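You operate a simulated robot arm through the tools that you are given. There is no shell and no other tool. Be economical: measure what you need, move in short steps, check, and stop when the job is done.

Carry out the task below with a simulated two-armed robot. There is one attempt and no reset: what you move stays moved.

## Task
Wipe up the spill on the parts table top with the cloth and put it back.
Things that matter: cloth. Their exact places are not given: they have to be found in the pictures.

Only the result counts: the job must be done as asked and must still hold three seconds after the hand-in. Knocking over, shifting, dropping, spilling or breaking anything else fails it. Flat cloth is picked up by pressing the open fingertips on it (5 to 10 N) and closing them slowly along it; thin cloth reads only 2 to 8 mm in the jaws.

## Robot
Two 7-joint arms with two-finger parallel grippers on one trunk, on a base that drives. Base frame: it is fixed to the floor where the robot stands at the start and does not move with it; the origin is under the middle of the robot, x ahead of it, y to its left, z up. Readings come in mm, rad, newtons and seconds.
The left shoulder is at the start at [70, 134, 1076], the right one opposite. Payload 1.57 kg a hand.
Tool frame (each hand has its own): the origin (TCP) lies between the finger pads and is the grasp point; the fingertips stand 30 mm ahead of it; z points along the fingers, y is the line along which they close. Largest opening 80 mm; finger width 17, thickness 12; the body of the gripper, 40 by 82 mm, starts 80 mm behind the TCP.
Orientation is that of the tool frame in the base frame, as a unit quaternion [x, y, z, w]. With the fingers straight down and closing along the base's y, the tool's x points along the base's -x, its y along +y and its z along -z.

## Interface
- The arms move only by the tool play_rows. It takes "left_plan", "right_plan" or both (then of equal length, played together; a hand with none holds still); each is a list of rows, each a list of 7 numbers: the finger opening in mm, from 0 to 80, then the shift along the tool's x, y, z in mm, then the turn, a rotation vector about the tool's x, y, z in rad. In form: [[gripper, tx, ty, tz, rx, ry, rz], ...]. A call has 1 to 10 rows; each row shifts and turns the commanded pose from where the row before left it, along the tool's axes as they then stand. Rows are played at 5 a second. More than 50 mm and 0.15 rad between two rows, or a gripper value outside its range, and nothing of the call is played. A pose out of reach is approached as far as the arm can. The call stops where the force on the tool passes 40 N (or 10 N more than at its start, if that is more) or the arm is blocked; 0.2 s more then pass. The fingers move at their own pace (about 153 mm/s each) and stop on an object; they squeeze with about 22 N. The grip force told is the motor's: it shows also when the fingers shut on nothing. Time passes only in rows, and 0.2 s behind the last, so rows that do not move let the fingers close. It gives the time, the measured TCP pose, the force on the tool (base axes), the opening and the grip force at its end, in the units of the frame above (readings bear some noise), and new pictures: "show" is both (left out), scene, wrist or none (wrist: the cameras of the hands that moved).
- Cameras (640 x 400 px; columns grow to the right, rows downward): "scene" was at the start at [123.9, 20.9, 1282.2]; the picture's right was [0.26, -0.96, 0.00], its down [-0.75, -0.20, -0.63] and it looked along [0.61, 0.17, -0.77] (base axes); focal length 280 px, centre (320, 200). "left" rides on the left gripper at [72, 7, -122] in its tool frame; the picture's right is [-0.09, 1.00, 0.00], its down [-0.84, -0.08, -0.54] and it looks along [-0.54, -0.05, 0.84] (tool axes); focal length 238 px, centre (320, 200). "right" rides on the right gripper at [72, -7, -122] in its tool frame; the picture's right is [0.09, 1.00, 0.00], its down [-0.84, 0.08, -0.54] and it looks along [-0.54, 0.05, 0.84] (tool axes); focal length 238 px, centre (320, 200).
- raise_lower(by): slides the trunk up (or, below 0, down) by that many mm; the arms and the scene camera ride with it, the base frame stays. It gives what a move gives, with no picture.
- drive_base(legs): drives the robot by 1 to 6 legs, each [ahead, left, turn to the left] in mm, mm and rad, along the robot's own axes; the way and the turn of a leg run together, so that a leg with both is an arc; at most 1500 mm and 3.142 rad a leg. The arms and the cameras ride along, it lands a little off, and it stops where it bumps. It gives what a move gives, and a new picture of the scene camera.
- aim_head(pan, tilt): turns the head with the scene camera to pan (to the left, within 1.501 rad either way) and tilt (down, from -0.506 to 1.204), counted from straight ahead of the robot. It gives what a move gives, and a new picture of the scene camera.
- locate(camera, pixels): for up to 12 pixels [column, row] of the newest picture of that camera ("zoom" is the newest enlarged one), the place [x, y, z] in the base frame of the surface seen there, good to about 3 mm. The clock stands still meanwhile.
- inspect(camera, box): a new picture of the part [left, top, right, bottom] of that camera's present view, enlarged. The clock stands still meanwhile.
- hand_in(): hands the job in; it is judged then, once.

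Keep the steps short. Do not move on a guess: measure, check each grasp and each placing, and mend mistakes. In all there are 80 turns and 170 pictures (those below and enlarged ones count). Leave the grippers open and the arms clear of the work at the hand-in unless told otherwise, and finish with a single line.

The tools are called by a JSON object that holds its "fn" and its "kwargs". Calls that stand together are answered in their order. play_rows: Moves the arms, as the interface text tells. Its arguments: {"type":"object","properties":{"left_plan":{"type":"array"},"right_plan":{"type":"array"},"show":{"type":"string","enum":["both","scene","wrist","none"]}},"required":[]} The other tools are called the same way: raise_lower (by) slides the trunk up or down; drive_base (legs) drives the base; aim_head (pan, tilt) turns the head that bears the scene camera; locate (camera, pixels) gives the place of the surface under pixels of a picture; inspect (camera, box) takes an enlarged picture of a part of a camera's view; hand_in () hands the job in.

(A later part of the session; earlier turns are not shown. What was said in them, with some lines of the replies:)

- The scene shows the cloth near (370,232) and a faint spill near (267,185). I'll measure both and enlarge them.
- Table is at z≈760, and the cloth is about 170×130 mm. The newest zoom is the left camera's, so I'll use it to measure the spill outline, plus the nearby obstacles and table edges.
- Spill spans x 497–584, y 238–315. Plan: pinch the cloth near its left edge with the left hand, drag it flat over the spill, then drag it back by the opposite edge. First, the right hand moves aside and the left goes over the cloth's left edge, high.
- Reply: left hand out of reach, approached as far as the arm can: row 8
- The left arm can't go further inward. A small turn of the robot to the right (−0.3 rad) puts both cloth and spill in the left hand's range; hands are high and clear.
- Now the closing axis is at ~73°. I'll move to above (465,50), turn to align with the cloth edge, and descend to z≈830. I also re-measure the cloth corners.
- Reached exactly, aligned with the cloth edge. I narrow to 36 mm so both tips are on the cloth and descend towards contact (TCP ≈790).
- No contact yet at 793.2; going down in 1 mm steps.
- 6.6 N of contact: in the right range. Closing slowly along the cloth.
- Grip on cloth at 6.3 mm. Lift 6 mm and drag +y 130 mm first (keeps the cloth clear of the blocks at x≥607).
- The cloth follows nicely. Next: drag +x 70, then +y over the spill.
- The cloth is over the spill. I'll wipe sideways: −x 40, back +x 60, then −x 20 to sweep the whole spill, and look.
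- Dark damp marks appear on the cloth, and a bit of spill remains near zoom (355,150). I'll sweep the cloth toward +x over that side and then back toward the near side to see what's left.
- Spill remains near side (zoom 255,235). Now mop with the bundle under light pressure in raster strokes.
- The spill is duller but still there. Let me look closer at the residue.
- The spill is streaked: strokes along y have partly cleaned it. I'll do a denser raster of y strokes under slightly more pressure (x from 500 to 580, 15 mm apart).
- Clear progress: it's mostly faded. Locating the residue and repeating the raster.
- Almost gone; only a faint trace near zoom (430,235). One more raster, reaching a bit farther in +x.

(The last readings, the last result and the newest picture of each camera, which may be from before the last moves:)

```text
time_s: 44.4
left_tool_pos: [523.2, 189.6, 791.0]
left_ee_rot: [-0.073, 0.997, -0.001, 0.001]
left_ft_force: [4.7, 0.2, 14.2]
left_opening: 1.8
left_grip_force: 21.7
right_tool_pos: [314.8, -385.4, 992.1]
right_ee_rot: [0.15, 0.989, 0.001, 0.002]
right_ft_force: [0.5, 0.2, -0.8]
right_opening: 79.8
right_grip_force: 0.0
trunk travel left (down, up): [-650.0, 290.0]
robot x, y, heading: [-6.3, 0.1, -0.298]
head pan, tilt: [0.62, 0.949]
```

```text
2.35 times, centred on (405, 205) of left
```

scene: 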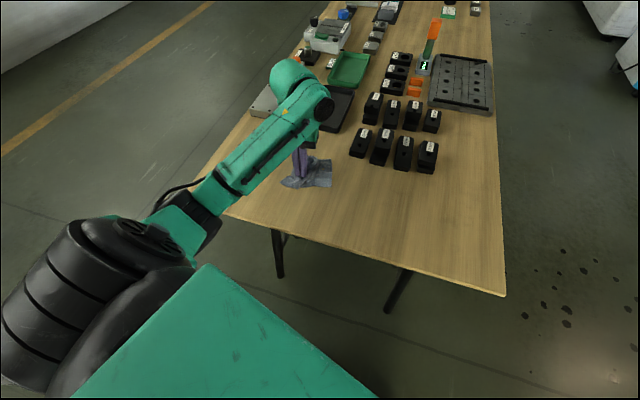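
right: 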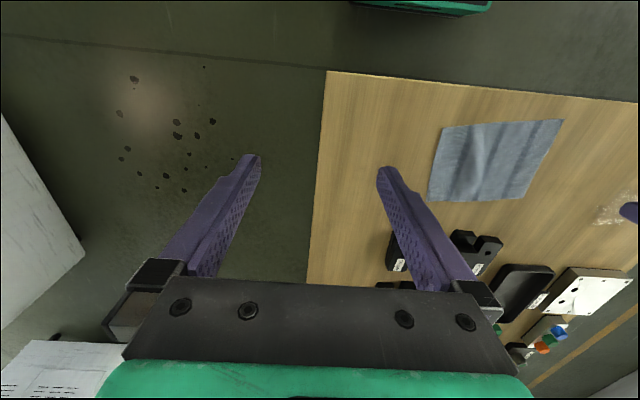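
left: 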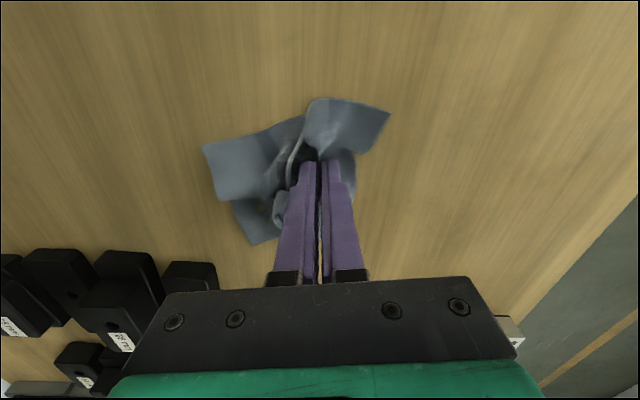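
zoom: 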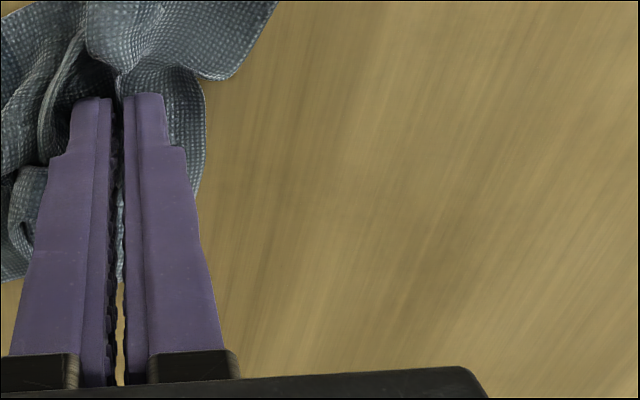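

The table looks clean. Now put it back: lift so the cloth hangs from its left edge, carry it toward the right end of its old place, then lay it down while moving +y.

{"fn": "play_rows", "kwargs": {"left_plan": [[0, 0, 0, -30, 0, 0, 0], [0, 0, 0, -40, 0, 0, 0], [0, 0, 0, -40, 0, 0, 0], [0, 0, 0, -45, 0, 0, 0], [0, 10.3, -20, 0, 0, 0, 0], [0, 10.3, -20, 0, 0, 0, 0], [0, 10.3, -20, 0, 0, 0, 0], [0, 10.3, -20, 0, 0, 0, 0], [0, 0, 0, 0, 0, 0, 0]]}}

{"fn": "inspect", "kwargs": {"camera": "scene", "box": [200, 120, 440, 270]}}

```text
time_s: 46.4
left_tool_pos: [494.9, 104.3, 945.1]
left_ee_rot: [-0.073, 0.997, 0.0, 0.0]
left_ft_force: [0.4, -0.2, -0.5]
left_opening: 1.6
left_grip_force: 22.3
right_tool_pos: [315.4, -384.3, 991.3]
right_ee_rot: [0.15, 0.989, -0.001, 0.0]
right_ft_force: [-0.2, -0.1, 0.9]
right_opening: 79.9
right_grip_force: 0.0
trunk travel left (down, up): [-650.0, 290.0]
robot x, y, heading: [1.9, 0.1, -0.304]
head pan, tilt: [0.62, 0.949]
```

scene: 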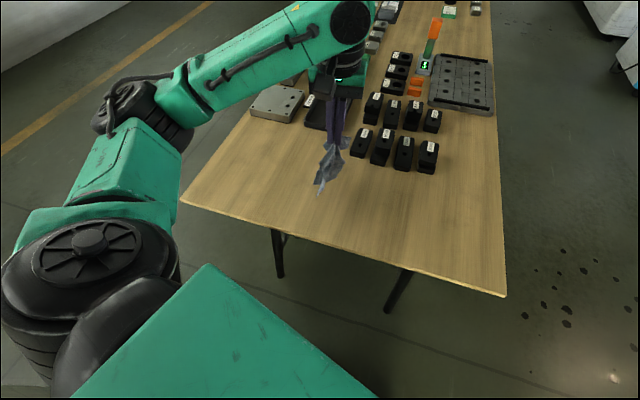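
left: 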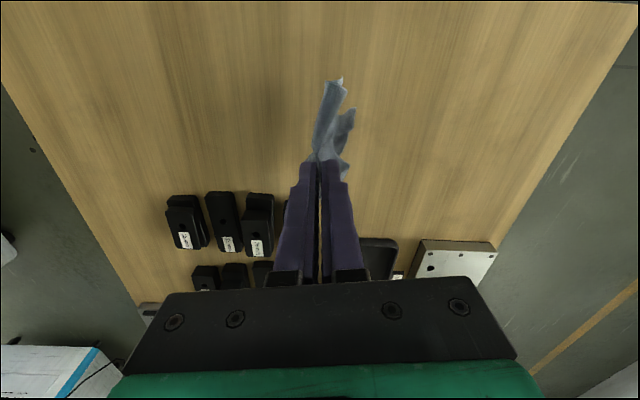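

```text
2.67 times, centred on (320, 195) of scene
```

zoom: 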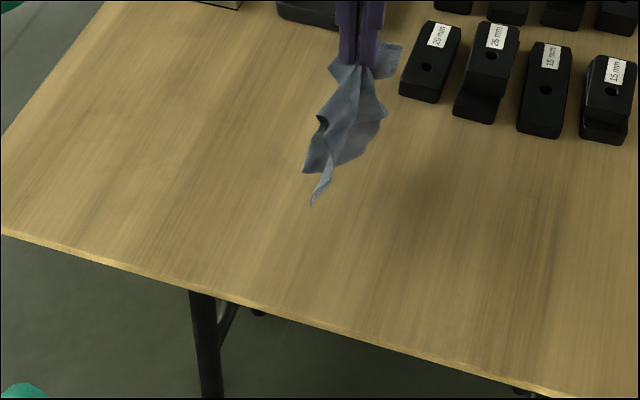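

Table is clean where the spill was. The cloth hangs clear of the table; carry on to y≈−85.

{"fn": "play_rows", "kwargs": {"left_plan": [[0, 7.1, -31, 0, 0, 0, 0], [0, 7.1, -31, 0, 0, 0, 0], [0, 7.1, -31, 0, 0, 0, 0], [0, 7.1, -31, 0, 0, 0, 0], [0, 7.1, -31, 0, 0, 0, 0], [0, 7.1, -31, 0, 0, 0, 0], [0, 0, 0, 20, 0, 0, 0], [0, 0, 0, 0, 0, 0, 0]]}}

{"fn": "inspect", "kwargs": {"camera": "scene", "box": [240, 120, 480, 270]}}

```text
time_s: 48.2
left_tool_pos: [481.1, -86.2, 925.3]
left_ee_rot: [-0.073, 0.997, 0.0, 0.001]
left_ft_force: [0.5, -1.2, -0.3]
left_opening: 1.8
left_grip_force: 21.7
right_tool_pos: [316.1, -385.2, 991.5]
right_ee_rot: [0.15, 0.989, 0.0, -0.001]
right_ft_force: [-0.9, 0.5, 0.2]
right_opening: 80.0
right_grip_force: 0.1
trunk travel left (down, up): [-650.0, 290.0]
robot x, y, heading: [1.5, 1.5, -0.3]
head pan, tilt: [0.62, 0.949]
```

scene: 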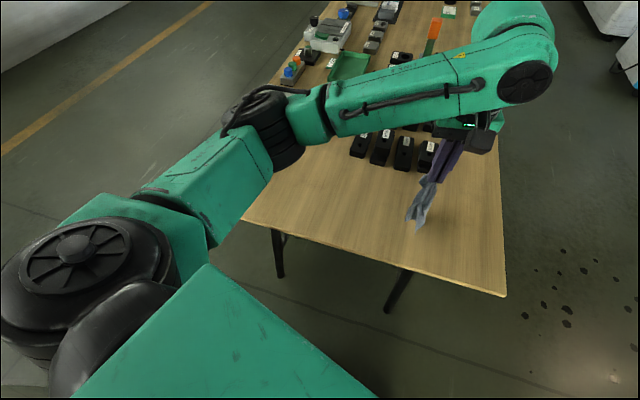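
left: 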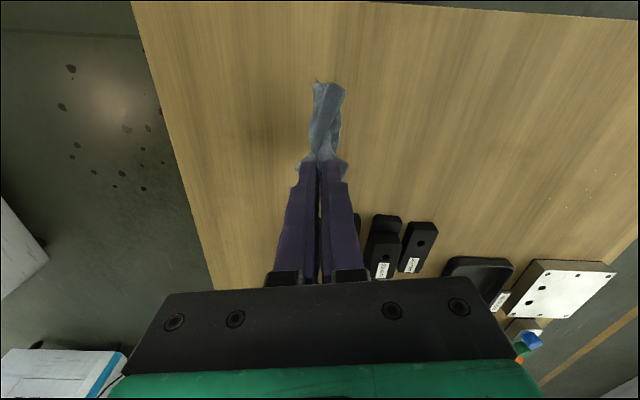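

```text
2.67 times, centred on (360, 195) of scene
```

zoom: 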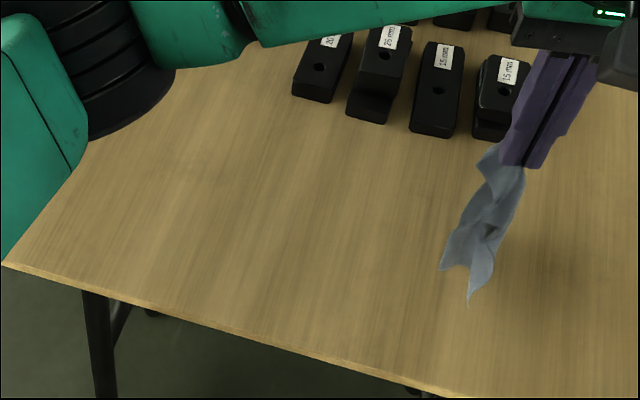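

I notice small bright specks in the left view near (575,190). Checking them.

{"fn": "inspect", "kwargs": {"camera": "left", "box": [500, 140, 640, 230]}}

{"fn": "locate", "kwargs": {"camera": "left", "pixels": [[550, 199], [564, 196], [588, 180], [612, 162], [327, 84]]}}

```text
4.44 times, centred on (570, 185) of left
```

zoom: 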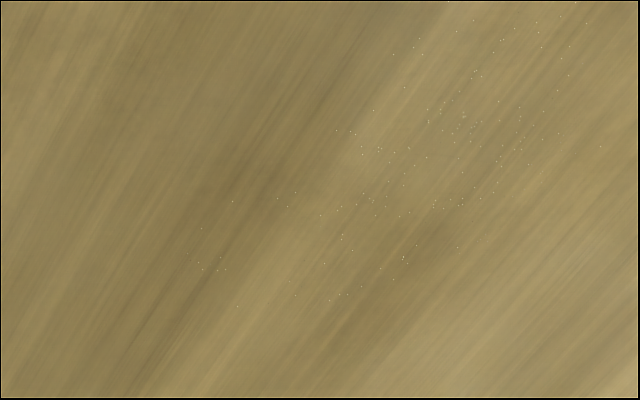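

```text
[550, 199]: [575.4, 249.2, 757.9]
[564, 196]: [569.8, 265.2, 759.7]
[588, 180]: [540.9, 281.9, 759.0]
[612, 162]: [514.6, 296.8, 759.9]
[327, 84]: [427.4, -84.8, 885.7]
```

Fine residue specks remain over the spill area. I still hold the cloth, so I'll go back and wipe once more before laying it down.

{"fn": "play_rows", "kwargs": {"left_plan": [[0, 0, 0, -15, 0, 0, 0], [0, -9.7, 36.6, 0, 0, 0, 0], [0, -9.7, 36.6, 0, 0, 0, 0], [0, -9.7, 36.6, 0, 0, 0, 0], [0, -9.7, 36.6, 0, 0, 0, 0], [0, -9.7, 36.6, 0, 0, 0, 0], [0, -9.7, 36.6, 0, 0, 0, 0], [0, -9.7, 36.6, 0, 0, 0, 0], [0, 0, 20, 0, 0, 0, 0], [0, 0, 0, 0, 0, 0, 0]], "show": "none"}}

{"fn": "play_rows", "kwargs": {"left_plan": [[0, 0, 0, 35, 0, 0, 0], [0, 0, 0, 35, 0, 0, 0], [0, 0, 0, 35, 0, 0, 0], [0, 0, 0, 30, 0, 0, 0], [0, 0, 0, 8, 0, 0, 0], [0, 0, 0, 3, 0, 0, 0], [0, 0, 0, 0, 0, 0, 0]], "show": "wrist"}}

```text
time_s: 50.4
left_tool_pos: [505.4, 198.2, 941.3]
left_ee_rot: [-0.073, 0.997, 0.0, 0.001]
left_ft_force: [-1.2, 0.6, 0.2]
left_opening: 1.9
left_grip_force: 22.0
right_tool_pos: [315.8, -385.6, 991.7]
right_ee_rot: [0.151, 0.989, 0.001, 0.0]
right_ft_force: [-0.2, 0.1, 0.4]
right_opening: 80.0
right_grip_force: 0.0
trunk travel left (down, up): [-650.0, 290.0]
robot x, y, heading: [2.7, -1.6, -0.299]
head pan, tilt: [0.62, 0.949]
```

```text
time_s: 52.0
left_tool_pos: [508.1, 198.2, 793.6]
left_ee_rot: [-0.073, 0.997, 0.0, 0.001]
left_ft_force: [0.5, 0.3, 3.7]
left_opening: 2.0
left_grip_force: 22.6
right_tool_pos: [316.1, -384.6, 992.2]
right_ee_rot: [0.15, 0.989, 0.001, 0.0]
right_ft_force: [-0.6, 0.0, -0.2]
right_opening: 80.0
right_grip_force: 0.2
trunk travel left (down, up): [-650.0, 290.0]
robot x, y, heading: [-0.4, -0.8, -0.298]
head pan, tilt: [0.62, 0.949]
```

left: 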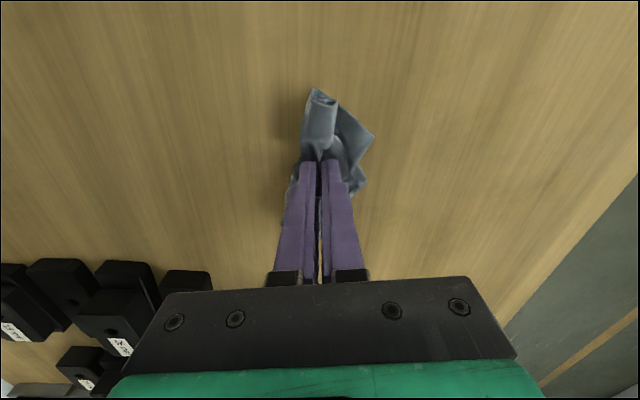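

Contact made. Pressing slightly and wiping in y strokes from x=495 to 580.

{"fn": "play_rows", "kwargs": {"left_plan": [[0, 13, 0, 1.7, 0, 0, 0], [0, -3.6, 24.7, 0, 0, 0, 0], [0, -3.6, 24.7, 0, 0, 0, 0], [0, -3.6, 24.7, 0, 0, 0, 0], [0, -3.6, 24.7, 0, 0, 0, 0], [0, -3.6, 24.7, 0, 0, 0, 0], [0, -3.6, 24.7, 0, 0, 0, 0], [0, -16.8, -2.5, 0, 0, 0, 0], [0, 3.6, -24.7, 0, 0, 0, 0], [0, 3.6, -24.7, 0, 0, 0, 0]], "show": "none"}}

{"fn": "play_rows", "kwargs": {"left_plan": [[0, 3.6, -24.7, 0, 0, 0, 0], [0, 3.6, -24.7, 0, 0, 0, 0], [0, 3.6, -24.7, 0, 0, 0, 0], [0, -16.8, -2.5, 0, 0, 0, 0], [0, -3.6, 24.7, 0, 0, 0, 0], [0, -3.6, 24.7, 0, 0, 0, 0], [0, -3.6, 24.7, 0, 0, 0, 0], [0, -3.6, 24.7, 0, 0, 0, 0], [0, -3.6, 24.7, 0, 0, 0, 0], [0, -16.8, -2.5, 0, 0, 0, 0]], "show": "none"}}

{"fn": "play_rows", "kwargs": {"left_plan": [[0, 3.6, -24.7, 0, 0, 0, 0], [0, 3.6, -24.7, 0, 0, 0, 0], [0, 3.6, -24.7, 0, 0, 0, 0], [0, 3.6, -24.7, 0, 0, 0, 0], [0, 3.6, -24.7, 0, 0, 0, 0], [0, -16.8, -2.5, 0, 0, 0, 0], [0, -3.6, 24.7, 0, 0, 0, 0], [0, -3.6, 24.7, 0, 0, 0, 0], [0, -3.6, 24.7, 0, 0, 0, 0], [0, -3.6, 24.7, 0, 0, 0, 0]], "show": "none"}}

{"fn": "play_rows", "kwargs": {"left_plan": [[0, -16.8, -2.5, 0, 0, 0, 0], [0, 3.6, -24.7, 0, 0, 0, 0], [0, 3.6, -24.7, 0, 0, 0, 0], [0, 3.6, -24.7, 0, 0, 0, 0], [0, 3.6, -24.7, 0, 0, 0, 0], [0, 3.6, -24.7, 0, 0, 0, 0], [0, 22, 3.3, 0, 0, 0, 0], [0, 22, 3.3, 0, 0, 0, 0], [0, 22, 3.3, 0, 0, 0, 0], [0, 22, 3.3, 0, 0, 0, 0]]}}

{"fn": "inspect", "kwargs": {"camera": "left", "box": [310, 120, 500, 290]}}

```text
time_s: 54.2
left_tool_pos: [510.6, 294.9, 793.5]
left_ee_rot: [-0.073, 0.997, 0.001, 0.0]
left_ft_force: [-0.3, 3.9, 12.1]
left_opening: 1.7
left_grip_force: 22.2
right_tool_pos: [314.6, -384.9, 992.3]
right_ee_rot: [0.15, 0.989, 0.001, 0.001]
right_ft_force: [-0.1, 0.0, -0.7]
right_opening: 79.7
right_grip_force: 0.0
trunk travel left (down, up): [-650.0, 290.0]
robot x, y, heading: [-1.0, 0.5, -0.3]
head pan, tilt: [0.62, 0.949]
```

```text
time_s: 56.4
left_tool_pos: [544.6, 346.1, 793.1]
left_ee_rot: [-0.074, 0.997, 0.0, 0.001]
left_ft_force: [-2.8, 0.1, 10.6]
left_opening: 1.8
left_grip_force: 21.9
right_tool_pos: [315.2, -384.8, 991.8]
right_ee_rot: [0.15, 0.989, 0.001, -0.001]
right_ft_force: [-0.6, 0.1, -0.7]
right_opening: 80.1
right_grip_force: 0.0
trunk travel left (down, up): [-650.0, 290.0]
robot x, y, heading: [2.3, 0.1, -0.304]
head pan, tilt: [0.62, 0.949]
```

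```text
time_s: 58.6
left_tool_pos: [560.7, 321.0, 794.0]
left_ee_rot: [-0.074, 0.997, 0.0, 0.001]
left_ft_force: [-0.3, -2.7, 8.4]
left_opening: 1.9
left_grip_force: 21.4
right_tool_pos: [315.2, -385.2, 991.7]
right_ee_rot: [0.151, 0.989, 0.0, 0.001]
right_ft_force: [0.0, -1.0, -0.5]
right_opening: 80.2
right_grip_force: 0.2
trunk travel left (down, up): [-650.0, 290.0]
robot x, y, heading: [-1.3, -0.9, -0.302]
head pan, tilt: [0.62, 0.949]
```

```text
time_s: 60.8
left_tool_pos: [489.3, 196.0, 793.3]
left_ee_rot: [-0.074, 0.997, -0.001, 0.001]
left_ft_force: [3.9, 0.4, 12.1]
left_opening: 2.1
left_grip_force: 21.9
right_tool_pos: [314.1, -385.4, 992.1]
right_ee_rot: [0.151, 0.989, 0.001, 0.001]
right_ft_force: [0.7, 0.2, 0.5]
right_opening: 80.0
right_grip_force: 0.1
trunk travel left (down, up): [-650.0, 290.0]
robot x, y, heading: [0.9, 1.6, -0.299]
head pan, tilt: [0.62, 0.949]
```

scene: 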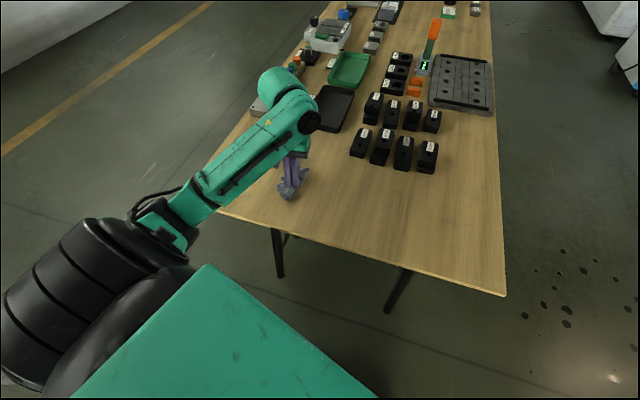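
left: 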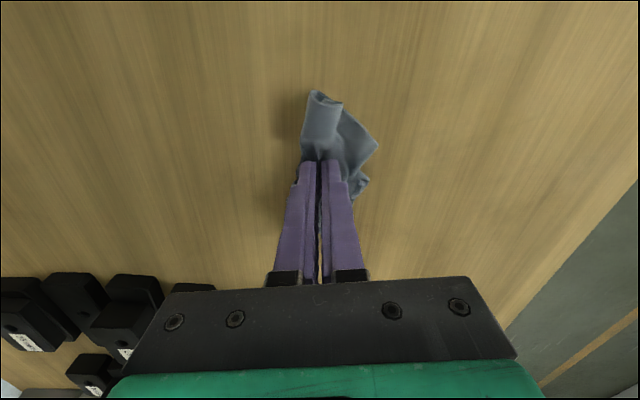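

```text
2.35 times, centred on (405, 205) of left
```

zoom: 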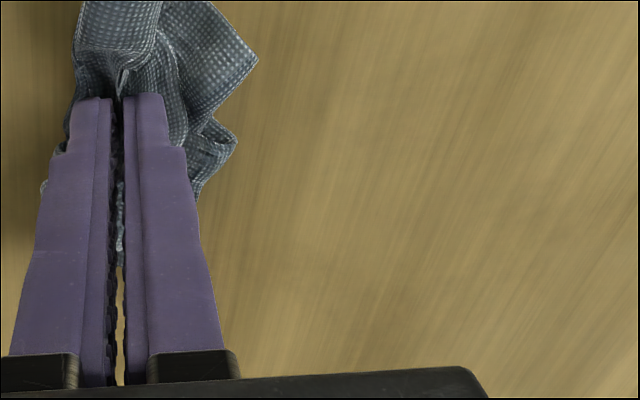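

Clean at close range. Lift and carry back, then check for specks from the same viewpoint as before.

{"fn": "play_rows", "kwargs": {"left_plan": [[0, 0, 0, -30, 0, 0, 0], [0, 0, 0, -45, 0, 0, 0], [0, 0, 0, -45, 0, 0, 0], [0, 0, 0, -30, 0, 0, 0], [0, 6.2, -46, 0, 0, 0, 0], [0, 6.2, -46, 0, 0, 0, 0], [0, 8.2, -46, 0, 0, 0, 0], [0, 9.2, -46, 0, 0, 0, 0], [0, 10, -46, 0, 0, 0, 0], [0, 10, -46, 0, 0, 0, 0]]}}

{"fn": "inspect", "kwargs": {"camera": "left", "box": [500, 140, 640, 230]}}

{"fn": "inspect", "kwargs": {"camera": "left", "box": [260, 50, 400, 190]}}

```text
time_s: 63.0
left_tool_pos: [482.2, -85.7, 942.2]
left_ee_rot: [-0.073, 0.997, 0.001, 0.001]
left_ft_force: [0.0, -0.1, 0.1]
left_opening: 1.8
left_grip_force: 22.2
right_tool_pos: [315.5, -386.4, 992.0]
right_ee_rot: [0.151, 0.989, 0.0, 0.0]
right_ft_force: [0.7, -0.3, 0.0]
right_opening: 79.8
right_grip_force: 0.1
trunk travel left (down, up): [-650.0, 290.0]
robot x, y, heading: [-1.7, 0.0, -0.302]
head pan, tilt: [0.62, 0.949]
```

scene: 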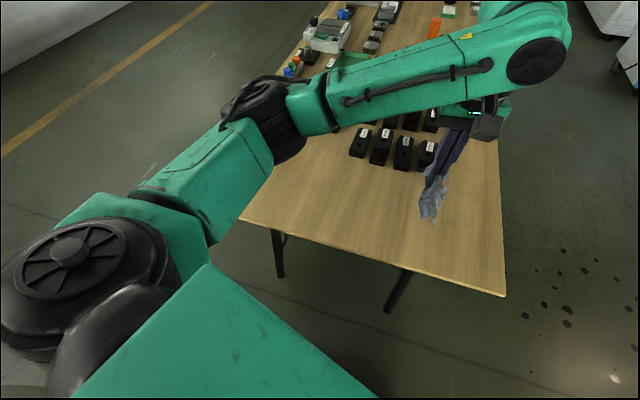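
left: 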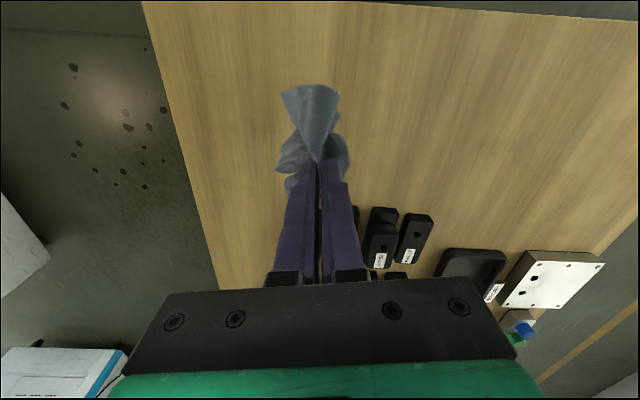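

```text
4.44 times, centred on (570, 185) of left
```

zoom: 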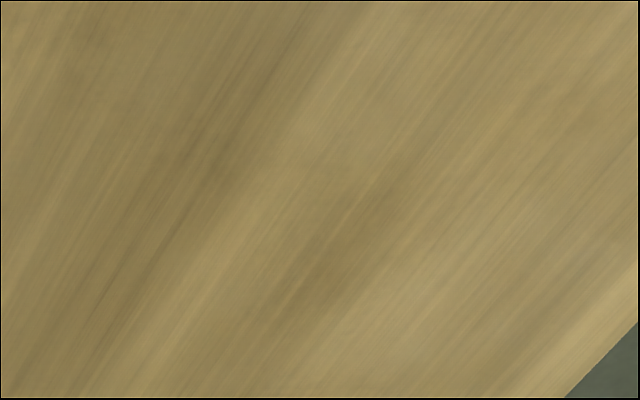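

```text
2.86 times, centred on (330, 120) of left
```

zoom: 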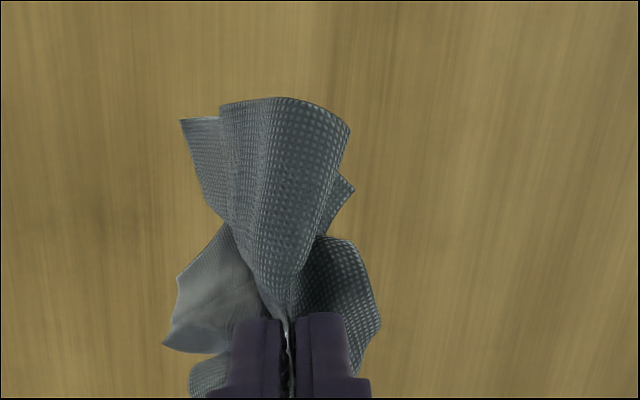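

No specks left: spill is gone. Now lay the cloth: lower until its free end touches, then move +y along an arc to (480, 50).

{"fn": "play_rows", "kwargs": {"left_plan": [[0, 0, 0, 30, 0, 0, 0], [0, -1.5, 9.9, 20, 0, 0, 0], [0, -2, 13.8, 20, 0, 0, 0], [0, -2.3, 15.8, 18, 0, 0, 0], [0, -2.6, 17.8, 16, 0, 0, 0], [0, -2.9, 19.8, 14, 0, 0, 0], [0, -3.2, 21.7, 12, 0, 0, 0], [0, -3.2, 21.7, 10, 0, 0, 0], [0, -2.2, 14, 7, 0, 0, 0], [0, 0, 0, 0, 0, 0, 0]]}}

{"fn": "inspect", "kwargs": {"camera": "scene", "box": [240, 120, 480, 270]}}

```text
time_s: 65.2
left_tool_pos: [481.4, 53.0, 794.7]
left_ee_rot: [-0.073, 0.997, 0.0, 0.0]
left_ft_force: [0.5, -0.9, -0.4]
left_opening: 2.0
left_grip_force: 21.7
right_tool_pos: [316.0, -385.8, 991.3]
right_ee_rot: [0.15, 0.989, -0.001, 0.0]
right_ft_force: [0.3, -0.1, 0.2]
right_opening: 79.9
right_grip_force: 0.1
trunk travel left (down, up): [-650.0, 290.0]
robot x, y, heading: [-1.6, 1.8, -0.306]
head pan, tilt: [0.62, 0.949]
```

scene: 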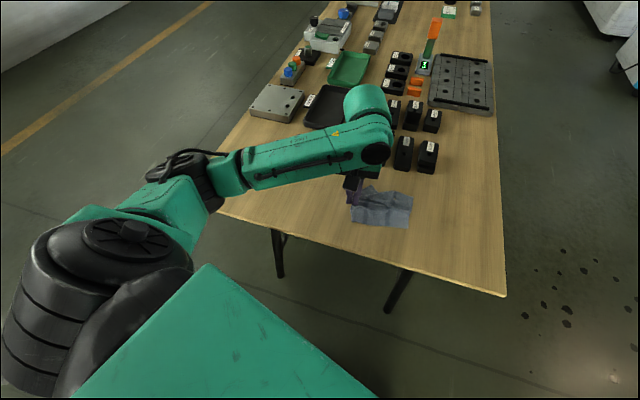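
left: 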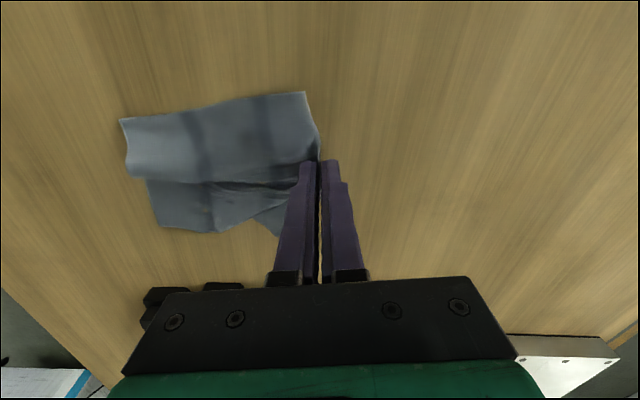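

```text
2.67 times, centred on (360, 195) of scene
```

zoom: 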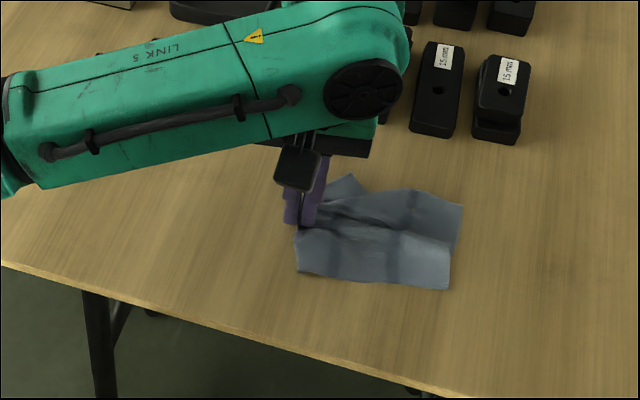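

Laid out nicely. Measure where it is relative to its original place (centre ≈(479,0)).

{"fn": "locate", "kwargs": {"camera": "zoom", "pixels": [[297, 270], [447, 288], [460, 208], [352, 178], [296, 232], [375, 235]]}}

{"fn": "locate", "kwargs": {"camera": "left", "pixels": [[123, 120], [304, 93], [318, 150], [212, 230], [165, 222], [275, 233], [210, 170]]}}

```text
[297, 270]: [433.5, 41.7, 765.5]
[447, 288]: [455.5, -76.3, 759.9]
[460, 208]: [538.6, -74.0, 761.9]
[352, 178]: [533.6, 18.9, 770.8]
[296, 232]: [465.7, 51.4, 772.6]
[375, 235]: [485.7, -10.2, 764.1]
```

```text
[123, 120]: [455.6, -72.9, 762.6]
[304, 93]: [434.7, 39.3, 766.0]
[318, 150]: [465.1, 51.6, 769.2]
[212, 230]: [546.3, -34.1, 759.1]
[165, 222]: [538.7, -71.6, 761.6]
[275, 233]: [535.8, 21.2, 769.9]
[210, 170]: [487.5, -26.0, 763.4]
```

Centre ≈(488,−14), only ~15 mm off. Nudge by (−8,+16), then open and rise.

{"fn": "play_rows", "kwargs": {"left_plan": [[0, 2.8, 8.5, 0, 0, 0, 0], [0, 2.8, 8.5, 2, 0, 0, 0], [0, 0, 0, 0, 0, 0, 0], [10, 0, 0, 0, 0, 0, 0], [25, 0, 0, 0, 0, 0, 0], [25, 0, 0, -5, 0, 0, 0], [25, 0, 0, -20, 0, 0, 0], [25, 0, 0, -40, 0, 0, 0], [25, 0, 0, -45, 0, 0, 0], [25, 0, 0, -45, 0, 0, 0]]}}

{"fn": "inspect", "kwargs": {"camera": "left", "box": [160, 50, 400, 200]}}

```text
time_s: 67.4
left_tool_pos: [472.3, 68.2, 950.0]
left_ee_rot: [-0.072, 0.997, 0.0, 0.0]
left_ft_force: [0.2, -0.5, -0.3]
left_opening: 25.1
left_grip_force: 0.0
right_tool_pos: [315.2, -385.4, 990.9]
right_ee_rot: [0.15, 0.989, -0.001, 0.0]
right_ft_force: [-0.8, -0.2, -0.4]
right_opening: 79.9
right_grip_force: 0.1
trunk travel left (down, up): [-650.0, 290.0]
robot x, y, heading: [0.3, 3.5, -0.301]
head pan, tilt: [0.62, 0.949]
```

scene: 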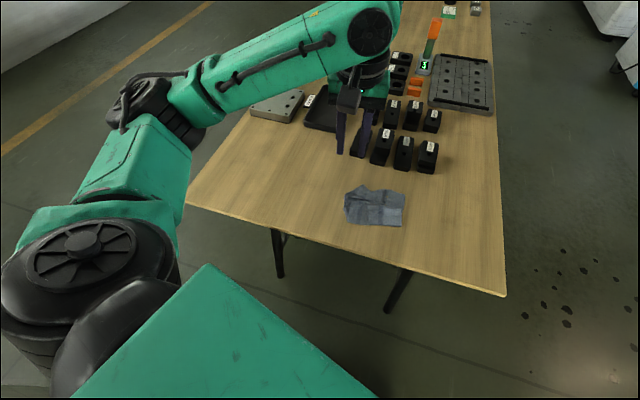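
left: 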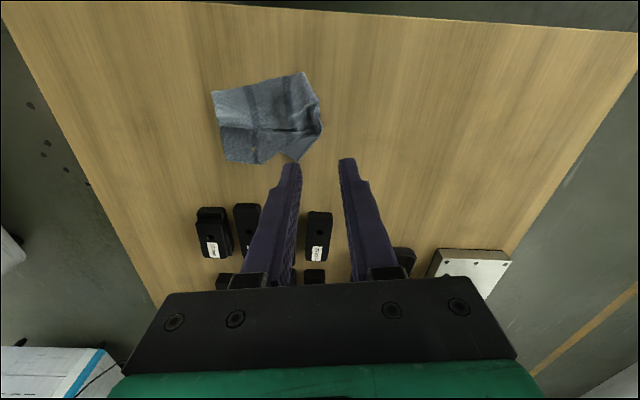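

```text
2.67 times, centred on (280, 125) of left
```

zoom: 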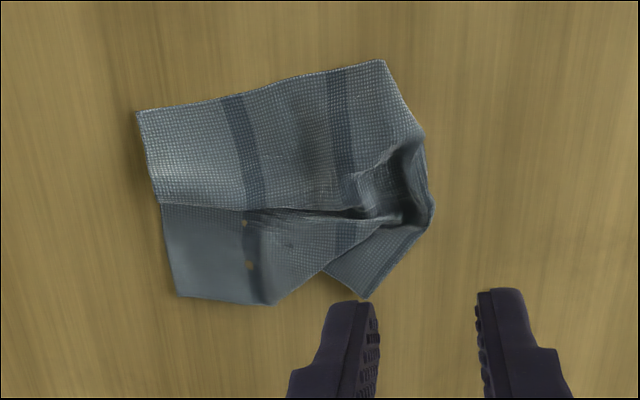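

The cloth lies flat with a small folded part. Measuring its footprint.

{"fn": "locate", "kwargs": {"camera": "zoom", "pixels": [[138, 112], [384, 62], [424, 130], [432, 215], [365, 297], [275, 303], [180, 294], [290, 190]]}}

{"fn": "play_rows", "kwargs": {"left_plan": [[80, 0, 35, 0, 0, 0, 0], [80, 0, 45, 0, 0, 0, 0], [80, 0, 45, 0, 0, 0, 0], [80, 0, 45, 0, 0, 0, 0], [80, 0, 45, 0, 0, 0, 0], [80, 0, 45, 0, 0, 0, 0], [80, 0, 0, 0, 0, 0, 0]]}}

{"fn": "inspect", "kwargs": {"camera": "scene", "box": [180, 110, 500, 310]}}

{"fn": "inspect", "kwargs": {"camera": "left", "box": [220, 100, 420, 225]}}

```text
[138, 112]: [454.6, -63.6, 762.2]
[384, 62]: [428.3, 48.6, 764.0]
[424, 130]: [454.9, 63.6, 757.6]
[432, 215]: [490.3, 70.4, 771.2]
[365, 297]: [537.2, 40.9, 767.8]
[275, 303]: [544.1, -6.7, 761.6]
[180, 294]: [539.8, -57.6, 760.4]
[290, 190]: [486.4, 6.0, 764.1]
```

```text
time_s: 69.0
left_tool_pos: [437.4, 324.3, 948.4]
left_ee_rot: [-0.073, 0.997, -0.001, 0.0]
left_ft_force: [-0.3, 0.8, 0.4]
left_opening: 80.1
left_grip_force: 0.0
right_tool_pos: [316.0, -384.9, 991.5]
right_ee_rot: [0.15, 0.989, -0.001, 0.001]
right_ft_force: [0.7, 0.7, -0.7]
right_opening: 79.9
right_grip_force: 0.1
trunk travel left (down, up): [-650.0, 290.0]
robot x, y, heading: [1.6, 0.4, -0.304]
head pan, tilt: [0.62, 0.949]
```

scene: 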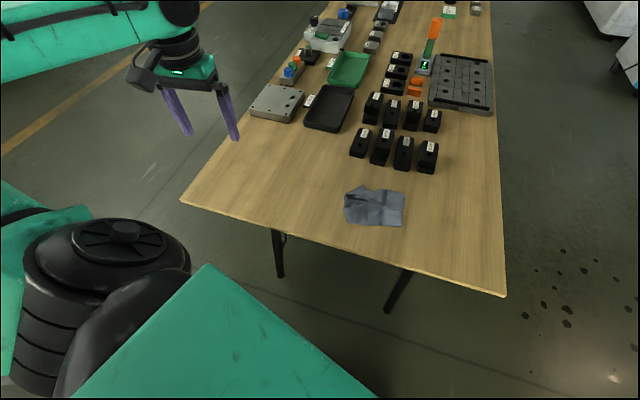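
left: 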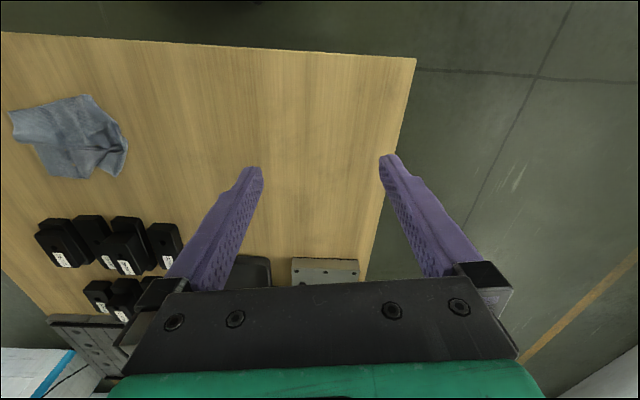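

```text
2.00 times, centred on (340, 210) of scene
```

zoom: 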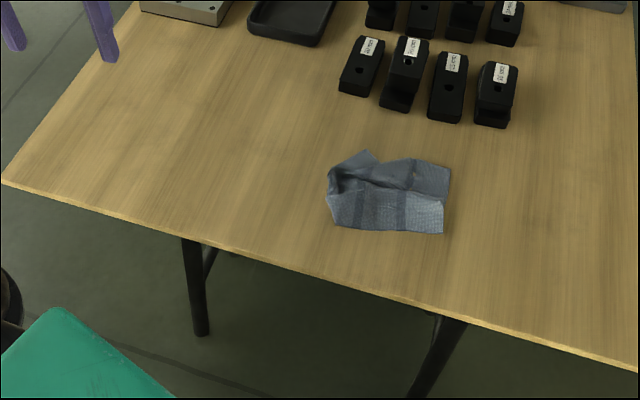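

```text
3.20 times, centred on (320, 162) of left
```

zoom: 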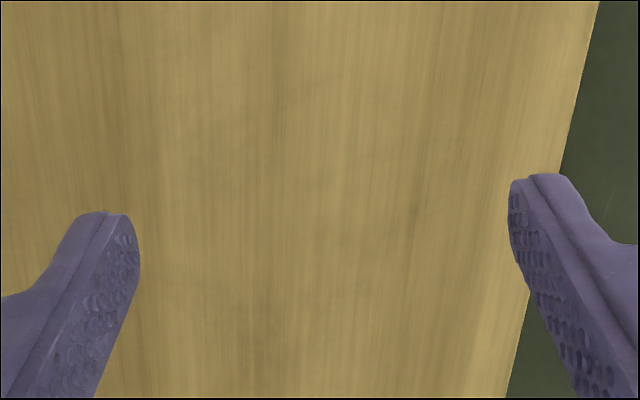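

The spill area is clean. The cloth is centred at about (488, 2), inside its original footprint. Nothing else has moved, and the hands are open and clear. Handing in.

{"fn": "hand_in", "kwargs": {}}

```text
The job is handed in.
```

I wiped up the spill and put the cloth back within about 10 mm of its original spot; it lies slightly folded rather than fully flat.
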